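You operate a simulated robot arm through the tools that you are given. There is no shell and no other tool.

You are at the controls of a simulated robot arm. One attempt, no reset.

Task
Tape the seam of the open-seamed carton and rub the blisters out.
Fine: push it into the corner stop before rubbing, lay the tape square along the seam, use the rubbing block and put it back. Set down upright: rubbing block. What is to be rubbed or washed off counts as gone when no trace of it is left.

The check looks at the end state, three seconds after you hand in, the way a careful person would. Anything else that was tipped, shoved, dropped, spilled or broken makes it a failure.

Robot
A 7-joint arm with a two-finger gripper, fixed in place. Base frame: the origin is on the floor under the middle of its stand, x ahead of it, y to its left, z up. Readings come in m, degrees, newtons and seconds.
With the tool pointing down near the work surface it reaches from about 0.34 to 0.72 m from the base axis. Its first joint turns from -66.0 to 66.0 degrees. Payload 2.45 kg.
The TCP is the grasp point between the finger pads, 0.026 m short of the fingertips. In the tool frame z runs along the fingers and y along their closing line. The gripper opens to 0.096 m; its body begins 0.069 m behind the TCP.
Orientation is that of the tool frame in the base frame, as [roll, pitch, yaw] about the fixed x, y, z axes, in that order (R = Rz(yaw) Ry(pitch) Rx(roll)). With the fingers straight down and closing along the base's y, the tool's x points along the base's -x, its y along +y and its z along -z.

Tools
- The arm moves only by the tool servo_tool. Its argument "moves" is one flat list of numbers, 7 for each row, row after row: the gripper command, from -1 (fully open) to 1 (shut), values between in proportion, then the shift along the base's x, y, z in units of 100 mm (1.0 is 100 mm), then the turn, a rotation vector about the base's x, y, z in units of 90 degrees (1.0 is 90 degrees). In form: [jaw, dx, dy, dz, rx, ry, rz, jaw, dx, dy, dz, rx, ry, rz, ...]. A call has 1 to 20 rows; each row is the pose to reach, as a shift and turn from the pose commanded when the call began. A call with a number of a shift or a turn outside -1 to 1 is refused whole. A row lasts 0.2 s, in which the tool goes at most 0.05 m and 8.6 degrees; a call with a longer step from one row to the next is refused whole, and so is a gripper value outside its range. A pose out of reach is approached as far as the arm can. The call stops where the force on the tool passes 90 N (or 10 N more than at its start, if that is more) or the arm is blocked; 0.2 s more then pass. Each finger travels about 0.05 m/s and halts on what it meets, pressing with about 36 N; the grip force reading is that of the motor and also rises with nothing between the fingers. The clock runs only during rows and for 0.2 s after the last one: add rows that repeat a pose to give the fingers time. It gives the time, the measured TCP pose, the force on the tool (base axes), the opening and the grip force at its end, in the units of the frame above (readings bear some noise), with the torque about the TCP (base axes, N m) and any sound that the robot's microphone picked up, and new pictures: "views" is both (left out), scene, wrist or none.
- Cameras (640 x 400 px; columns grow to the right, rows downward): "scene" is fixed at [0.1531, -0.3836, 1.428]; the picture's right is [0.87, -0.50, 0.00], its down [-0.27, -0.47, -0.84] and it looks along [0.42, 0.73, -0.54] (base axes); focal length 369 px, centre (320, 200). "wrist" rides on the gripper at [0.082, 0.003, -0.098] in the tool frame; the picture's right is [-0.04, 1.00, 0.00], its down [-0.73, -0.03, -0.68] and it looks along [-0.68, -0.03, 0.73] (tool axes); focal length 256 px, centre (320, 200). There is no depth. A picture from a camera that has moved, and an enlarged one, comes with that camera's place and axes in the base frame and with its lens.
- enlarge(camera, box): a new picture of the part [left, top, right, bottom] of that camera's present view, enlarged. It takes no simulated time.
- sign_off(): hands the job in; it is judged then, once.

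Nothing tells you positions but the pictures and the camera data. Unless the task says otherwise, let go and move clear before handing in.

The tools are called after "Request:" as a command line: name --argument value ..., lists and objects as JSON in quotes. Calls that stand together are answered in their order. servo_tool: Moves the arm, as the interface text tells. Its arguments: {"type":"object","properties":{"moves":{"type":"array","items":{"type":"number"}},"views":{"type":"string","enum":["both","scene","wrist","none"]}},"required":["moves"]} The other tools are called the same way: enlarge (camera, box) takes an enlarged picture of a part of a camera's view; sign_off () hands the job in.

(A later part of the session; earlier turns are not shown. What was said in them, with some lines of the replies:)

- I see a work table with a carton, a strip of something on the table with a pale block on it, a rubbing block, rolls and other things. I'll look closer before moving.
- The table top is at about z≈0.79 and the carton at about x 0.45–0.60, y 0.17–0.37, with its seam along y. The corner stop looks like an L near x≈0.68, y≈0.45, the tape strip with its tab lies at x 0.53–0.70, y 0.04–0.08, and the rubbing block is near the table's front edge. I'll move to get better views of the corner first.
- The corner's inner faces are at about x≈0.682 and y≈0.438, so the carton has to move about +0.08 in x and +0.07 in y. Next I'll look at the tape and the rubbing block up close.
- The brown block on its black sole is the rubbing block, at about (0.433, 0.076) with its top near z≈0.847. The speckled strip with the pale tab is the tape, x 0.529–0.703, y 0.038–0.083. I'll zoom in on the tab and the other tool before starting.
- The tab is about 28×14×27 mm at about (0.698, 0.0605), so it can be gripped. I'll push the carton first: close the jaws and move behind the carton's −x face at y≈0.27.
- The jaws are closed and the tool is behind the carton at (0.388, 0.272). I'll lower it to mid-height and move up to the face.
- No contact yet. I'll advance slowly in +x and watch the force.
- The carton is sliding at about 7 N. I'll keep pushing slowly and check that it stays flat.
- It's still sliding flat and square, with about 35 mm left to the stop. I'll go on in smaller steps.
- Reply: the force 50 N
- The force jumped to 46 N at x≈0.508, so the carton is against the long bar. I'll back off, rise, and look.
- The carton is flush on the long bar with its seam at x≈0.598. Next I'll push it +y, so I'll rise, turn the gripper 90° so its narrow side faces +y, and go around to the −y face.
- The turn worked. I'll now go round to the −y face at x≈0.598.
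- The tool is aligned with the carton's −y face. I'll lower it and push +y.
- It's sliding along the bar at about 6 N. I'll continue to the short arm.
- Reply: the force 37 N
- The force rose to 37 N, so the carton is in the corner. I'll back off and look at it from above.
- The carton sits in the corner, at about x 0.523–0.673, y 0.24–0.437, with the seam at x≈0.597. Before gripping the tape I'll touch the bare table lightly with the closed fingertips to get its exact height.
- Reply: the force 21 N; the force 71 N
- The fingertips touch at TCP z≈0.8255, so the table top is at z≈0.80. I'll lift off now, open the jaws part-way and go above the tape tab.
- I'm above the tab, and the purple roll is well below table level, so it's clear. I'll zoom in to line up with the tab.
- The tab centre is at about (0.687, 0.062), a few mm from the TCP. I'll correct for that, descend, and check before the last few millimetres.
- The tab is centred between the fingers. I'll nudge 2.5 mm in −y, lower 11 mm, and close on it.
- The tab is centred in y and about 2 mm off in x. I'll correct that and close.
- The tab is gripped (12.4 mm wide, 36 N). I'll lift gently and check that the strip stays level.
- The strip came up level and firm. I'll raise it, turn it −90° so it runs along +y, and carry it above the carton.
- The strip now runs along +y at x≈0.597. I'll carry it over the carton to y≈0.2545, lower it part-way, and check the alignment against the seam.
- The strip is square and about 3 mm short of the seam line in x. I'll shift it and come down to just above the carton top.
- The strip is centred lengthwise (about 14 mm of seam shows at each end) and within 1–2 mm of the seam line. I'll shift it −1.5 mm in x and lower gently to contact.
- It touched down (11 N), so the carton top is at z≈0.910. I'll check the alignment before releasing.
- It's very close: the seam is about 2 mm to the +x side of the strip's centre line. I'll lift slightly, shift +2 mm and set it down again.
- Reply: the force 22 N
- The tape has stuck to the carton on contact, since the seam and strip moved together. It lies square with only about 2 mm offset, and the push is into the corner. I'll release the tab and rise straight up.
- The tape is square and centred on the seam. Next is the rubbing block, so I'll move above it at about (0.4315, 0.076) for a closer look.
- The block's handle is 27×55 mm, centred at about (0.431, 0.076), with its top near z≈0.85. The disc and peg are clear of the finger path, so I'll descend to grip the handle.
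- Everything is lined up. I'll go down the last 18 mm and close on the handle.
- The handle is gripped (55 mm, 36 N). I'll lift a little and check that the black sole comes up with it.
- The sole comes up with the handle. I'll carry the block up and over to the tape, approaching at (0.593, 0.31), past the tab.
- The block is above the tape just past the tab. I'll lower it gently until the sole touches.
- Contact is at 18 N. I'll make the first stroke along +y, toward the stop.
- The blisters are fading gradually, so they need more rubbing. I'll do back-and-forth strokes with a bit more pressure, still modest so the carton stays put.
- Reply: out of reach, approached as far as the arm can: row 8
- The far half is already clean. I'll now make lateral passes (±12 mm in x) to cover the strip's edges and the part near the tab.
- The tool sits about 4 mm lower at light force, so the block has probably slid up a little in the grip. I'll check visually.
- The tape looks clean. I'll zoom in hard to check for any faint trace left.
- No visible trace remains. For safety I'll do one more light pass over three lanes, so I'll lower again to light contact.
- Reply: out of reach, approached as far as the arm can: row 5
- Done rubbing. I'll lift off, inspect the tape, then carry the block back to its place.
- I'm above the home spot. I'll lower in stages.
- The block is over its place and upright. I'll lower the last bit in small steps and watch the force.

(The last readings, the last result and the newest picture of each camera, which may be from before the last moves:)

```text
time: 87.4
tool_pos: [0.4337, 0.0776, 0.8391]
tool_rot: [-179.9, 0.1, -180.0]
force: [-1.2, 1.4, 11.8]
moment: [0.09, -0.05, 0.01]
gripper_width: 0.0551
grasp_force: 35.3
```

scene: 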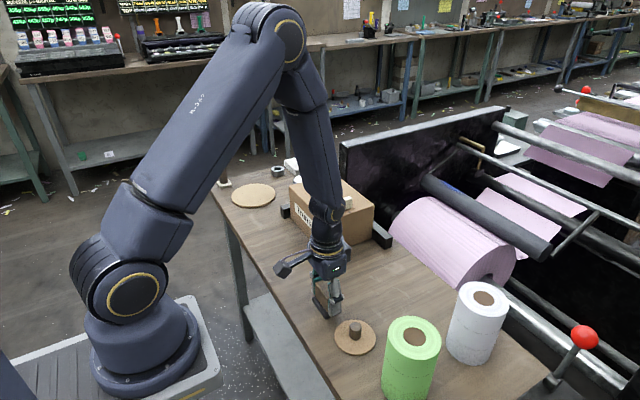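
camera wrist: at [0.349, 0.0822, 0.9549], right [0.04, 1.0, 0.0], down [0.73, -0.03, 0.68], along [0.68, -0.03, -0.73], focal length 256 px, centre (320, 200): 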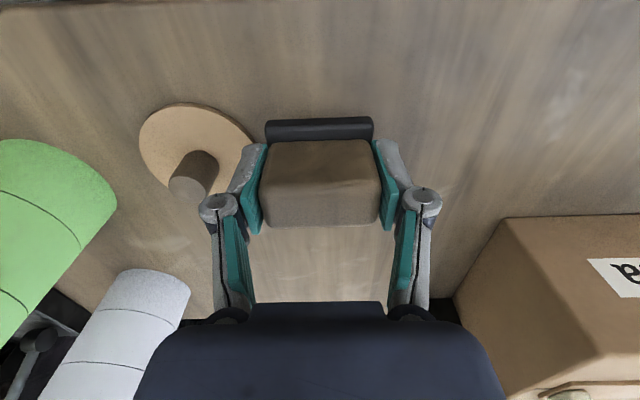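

The block is back on the table (12 N). I'll open the fingers and rise straight up.

Request:
servo_tool --moves '[0.9, 0, 0, 0.005, 0, 0, 0, 0.2, 0, 0, 0.007, 0, 0, 0, -0.3, 0, 0, 0.007, 0, 0, 0, -0.56, 0, 0, 0.007, 0, 0, 0, -0.56, 0, 0, 0.007, 0, 0, 0, -0.56, 0, 0, 0.1, 0, 0, 0, -0.56, 0, 0, 0.4, 0, 0, 0, -0.56, 0, 0, 0.8, 0, 0, 0, -0.56, 0, 0, 1.0, 0, 0, 0]' --views "both"

Request:
enlarge --camera "wrist" --box '[180, 40, 460, 200]'

Request:
enlarge --camera "scene" --box '[280, 250, 380, 350]'

```text
time: 89.4
tool_pos: [0.4289, 0.0768, 0.938]
tool_rot: [-179.9, 0.0, -179.9]
force: [-0.1, 0.0, 0.1]
moment: [0.01, 0.0, 0.01]
gripper_width: 0.0749
grasp_force: 0.1
camera wrist: at [0.3466, 0.0822, 1.0359], right [0.04, 1.0, 0.0], down [0.73, -0.03, 0.68], along [0.68, -0.03, -0.73], focal length 256 px, centre (320, 200)
```

scene: 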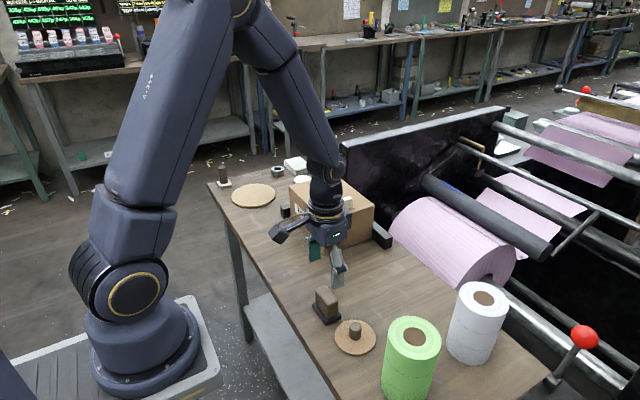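
wrist: 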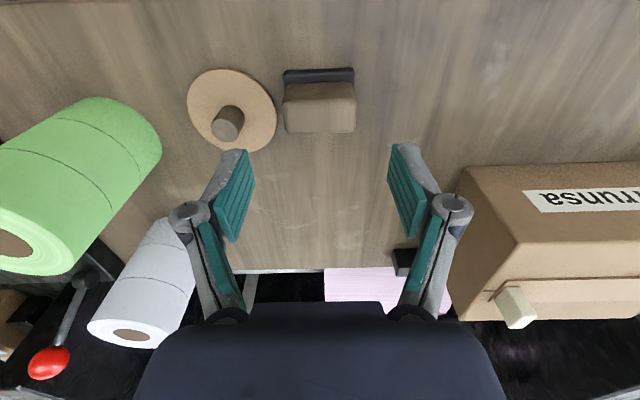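

```text
2.29 times, centred on (320, 120) of wrist
camera zoom: at [0.3466, 0.0822, 1.0359], right [0.04, 1.0, 0.0], down [0.73, -0.03, 0.68], along [0.68, -0.03, -0.73], focal length 585 px, centre (320, 383)
```

zoom: 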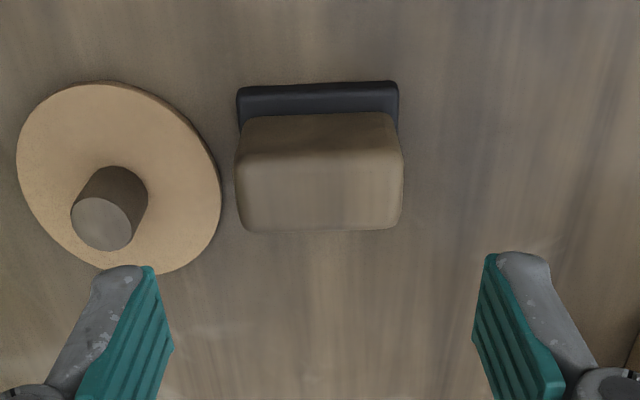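

```text
4.00 times, centred on (330, 300) of scene
camera zoom: at [0.153, -0.3836, 1.428], right [0.87, -0.5, 0.0], down [-0.27, -0.47, -0.84], along [0.42, 0.73, -0.54], focal length 1477 px, centre (280, -200)
```

zoom: 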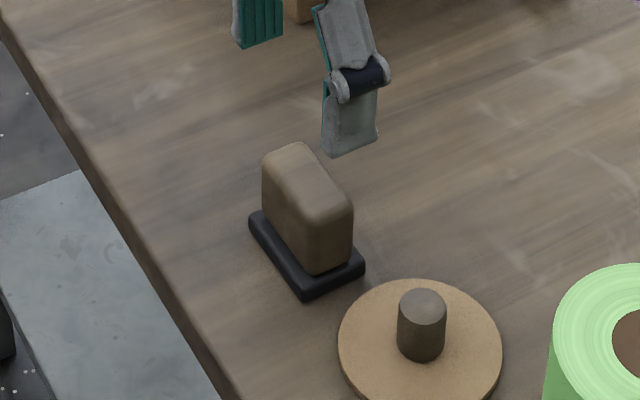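

The rubbing block stands upright at its original spot. I'll move the arm clear and inspect the carton, corner and tape.

Request:
servo_tool --moves '[-0.56, -0.2, 0.2, 0.4, 0, 0, 0, -0.56, -0.5, 0.6, 0.8, 0, 0, 0, -0.56, -0.8, 1.0, 1.0, 0, 0, 0, -0.56, -0.8, 1.0, 1.0, 0, 0, 0]' --views "none"

Request:
servo_tool --moves '[-1, 0, 0.4, 0.2, 0, 0, 0, -1, 0, 0.8, 0.4, 0, 0, 0, -1, 0, 1.0, 0.4, 0, 0, 0, -1, 0, 1.0, 0.4, 0, 0, 0]' --views "both"

Request:
enlarge --camera "scene" --box '[270, 150, 410, 260]'

Request:
enlarge --camera "wrist" --box '[220, 120, 460, 290]'

```text
refused: row 2 steps farther than a row can; nothing moved
```

```text
time: 90.4
tool_pos: [0.4294, 0.1789, 0.9772]
tool_rot: [-180.0, 0.1, 180.0]
force: [0.9, 0.5, -0.6]
moment: [0.01, 0.01, 0.04]
gripper_width: 0.0962
grasp_force: 0.1
camera wrist: at [0.3465, 0.183, 1.0748], right [0.04, 1.0, 0.0], down [0.73, -0.03, 0.68], along [0.68, -0.03, -0.73], focal length 256 px, centre (320, 200)
```

scene: 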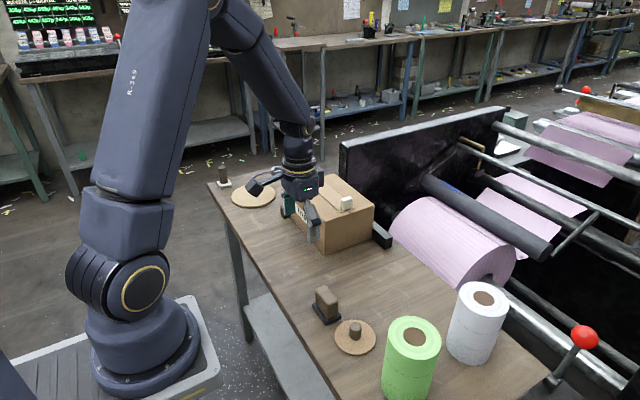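
wrist: 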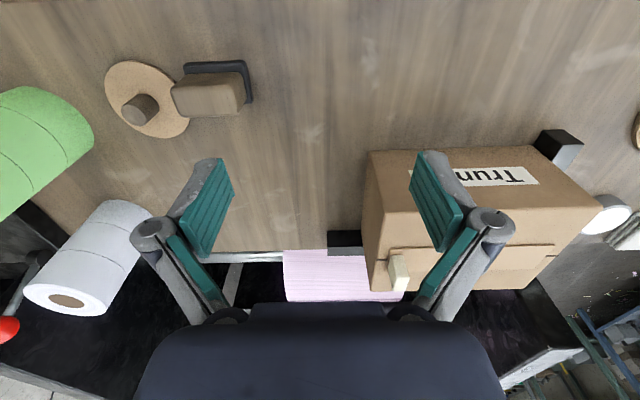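

```text
3.64 times, centred on (340, 205) of scene
camera zoom: at [0.1531, -0.3836, 1.428], right [0.87, -0.5, 0.0], down [-0.27, -0.47, -0.84], along [0.42, 0.73, -0.54], focal length 1343 px, centre (247, 182)
```

zoom: 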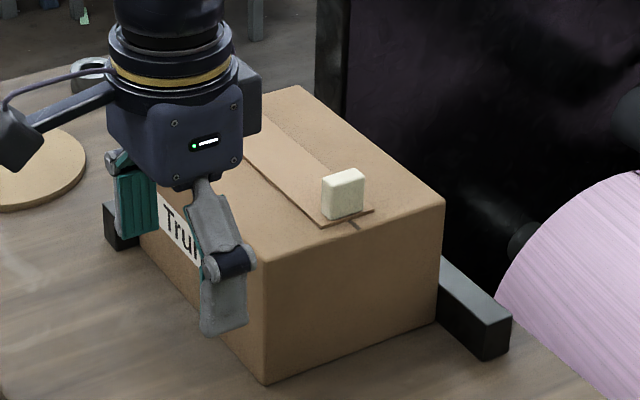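

```text
2.35 times, centred on (340, 205) of wrist
camera zoom: at [0.3465, 0.183, 1.0748], right [0.04, 1.0, 0.0], down [0.73, -0.03, 0.68], along [0.68, -0.03, -0.73], focal length 602 px, centre (273, 188)
```

zoom: 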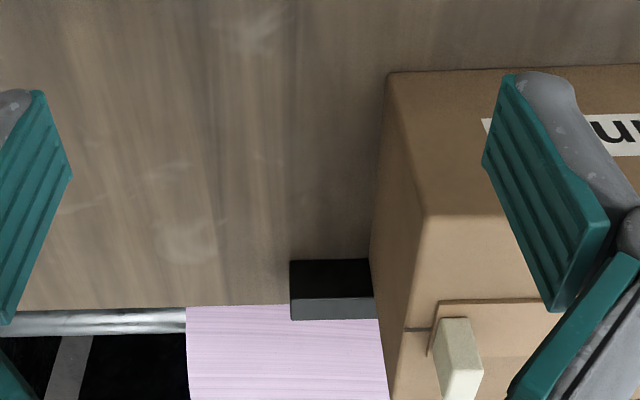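

Request:
servo_tool --moves '[-1, -0.2, 0.2, 0.3, 0, 0, 0, -1, -0.4, 0.4, 0.6, 0, 0, 0, -1, -0.6, 0.6, 0.8, 0, 0, 0, -1, -0.8, 0.8, 1.0, 0, 0, 0, -1, -0.9, 1.0, 1.0, 0, 0, 0, -1, -0.9, 1.0, 1.0, 0, 0, 0]' --views "none"

Request:
servo_tool --moves '[-1, 0, 0.4, 0, 0, 0, 0, -1, 0, 0.8, 0, 0, 0, 0, -1, 0, 0.9, 0, 0, 0, 0, -1, 0, 0.9, 0, 0, 0, 0]' --views "both"

Request:
enlarge --camera "scene" --box '[270, 150, 410, 260]'

Request:
enlarge --camera "wrist" --box '[200, 120, 440, 270]'

```text
time: 91.8
tool_pos: [0.3406, 0.2758, 1.0783]
tool_rot: [-179.9, 0.0, -179.9]
force: [0.5, 0.0, 0.3]
moment: [0.0, -0.04, 0.01]
gripper_width: 0.0961
grasp_force: 0.1
```

```text
time: 92.8
tool_pos: [0.3406, 0.37, 1.0783]
tool_rot: [179.9, 0.0, 180.0]
force: [-0.4, -0.2, 0.5]
moment: [0.0, 0.01, 0.0]
gripper_width: 0.0959
grasp_force: 0.0
camera wrist: at [0.2594, 0.3744, 1.176], right [0.04, 1.0, 0.0], down [0.73, -0.03, 0.68], along [0.68, -0.03, -0.73], focal length 256 px, centre (320, 200)
```

scene: 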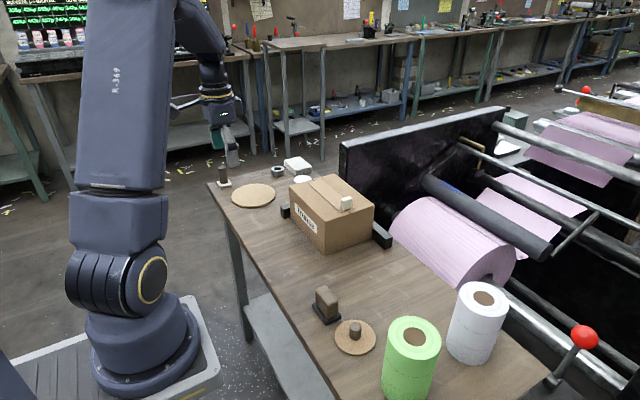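
wrist: 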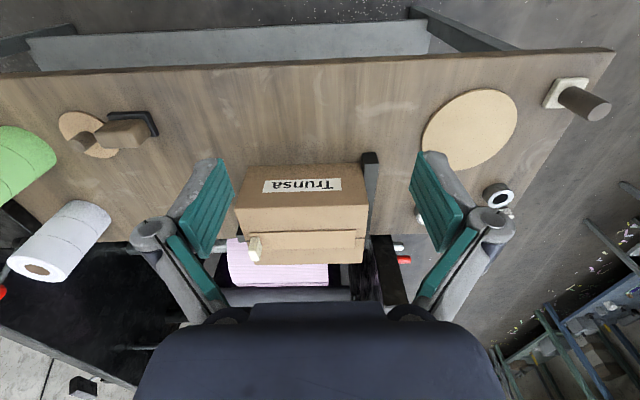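

```text
3.64 times, centred on (340, 205) of scene
camera zoom: at [0.1531, -0.3836, 1.428], right [0.87, -0.5, 0.0], down [-0.27, -0.47, -0.84], along [0.42, 0.73, -0.54], focal length 1343 px, centre (247, 182)
```

zoom: 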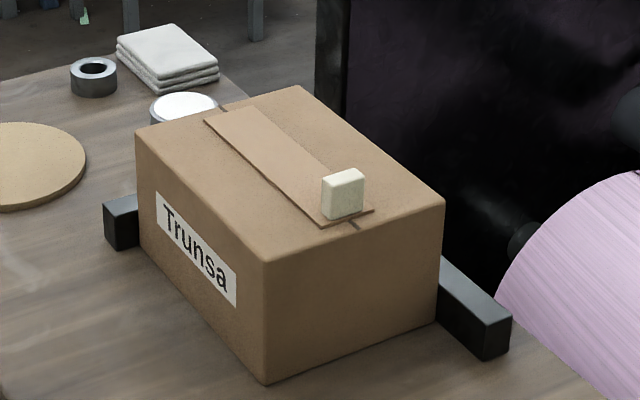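

```text
2.67 times, centred on (320, 195) of wrist
camera zoom: at [0.2594, 0.3744, 1.176], right [0.04, 1.0, 0.0], down [0.73, -0.03, 0.68], along [0.68, -0.03, -0.73], focal length 683 px, centre (320, 213)
```

zoom: 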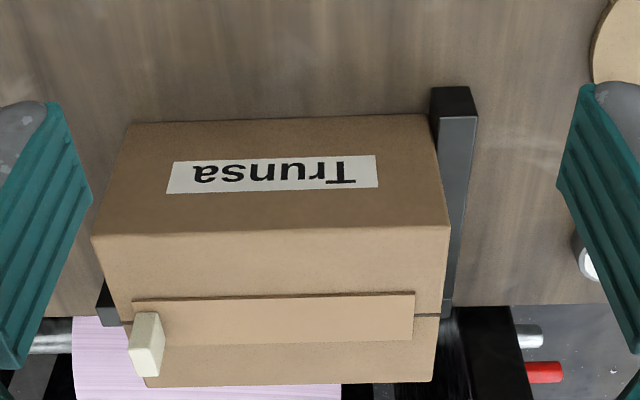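

Request:
enlarge --camera "scene" --box '[370, 215, 410, 255]'

Request:
enlarge --camera "wrist" --box '[340, 140, 400, 250]'

Request:
enlarge --camera "scene" --box '[318, 175, 378, 220]'

Request:
enlarge --camera "wrist" --box '[230, 215, 370, 275]'

```text
10.00 times, centred on (390, 235) of scene
camera zoom: at [0.1531, -0.3836, 1.428], right [0.87, -0.5, 0.0], down [-0.27, -0.47, -0.84], along [0.42, 0.73, -0.54], focal length 3692 px, centre (-380, -150)
```

zoom: 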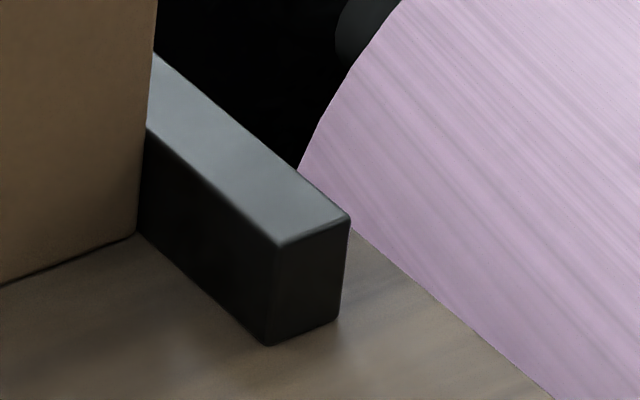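

```text
3.64 times, centred on (370, 195) of wrist
camera zoom: at [0.2594, 0.3744, 1.176], right [0.04, 1.0, 0.0], down [0.73, -0.03, 0.68], along [0.68, -0.03, -0.73], focal length 931 px, centre (138, 218)
```

zoom: 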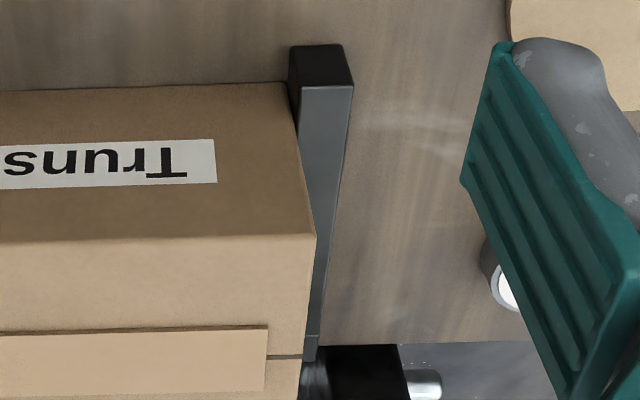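

```text
8.89 times, centred on (348, 198) of scene
camera zoom: at [0.1531, -0.3836, 1.428], right [0.87, -0.5, 0.0], down [-0.27, -0.47, -0.84], along [0.42, 0.73, -0.54], focal length 3282 px, centre (71, 222)
```

zoom: 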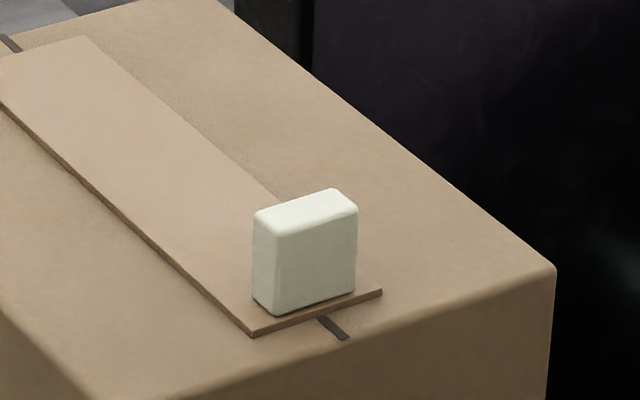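

```text
4.57 times, centred on (300, 245) of wrist
camera zoom: at [0.2594, 0.3744, 1.176], right [0.04, 1.0, 0.0], down [0.73, -0.03, 0.68], along [0.68, -0.03, -0.73], focal length 1170 px, centre (411, -6)
```

zoom: 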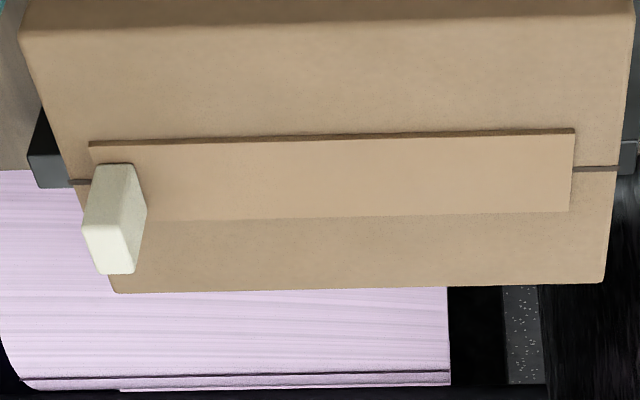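

The carton is flush against both arms of the corner stop, and the tape lies square and clean along the seam. The rubbing block is upright in its place, nothing else was moved, and the arm is clear, so I'm handing in.

Request:
sign_off

```text
The job is handed in.
```

I've handed the job in: the carton is in the corner stop, the seam is taped, and no blisters are visible on the tape. The result of the check hasn't come back.

- **Carton:** it was pushed against both arms of the corner stop before rubbing. It still sat flush against both at the end.
- **Tape:** it lies square along the seam, centred to about 2 mm. It stuck to the carton on first contact, so I couldn't take out that last 2 mm.
- **Blisters:** they faded over repeated strokes with the rubbing block. After a final light pass, close-up pictures showed no trace on the parts of the strip the cameras could see.
- **Rubbing block:** it is back upright, about 3 mm from where it started. It slid up a few millimetres in the grip while rubbing, so I lowered it slowly until it touched the table.

I saw nothing else on the table moved or tipped. The gripper is open and clear of everything.
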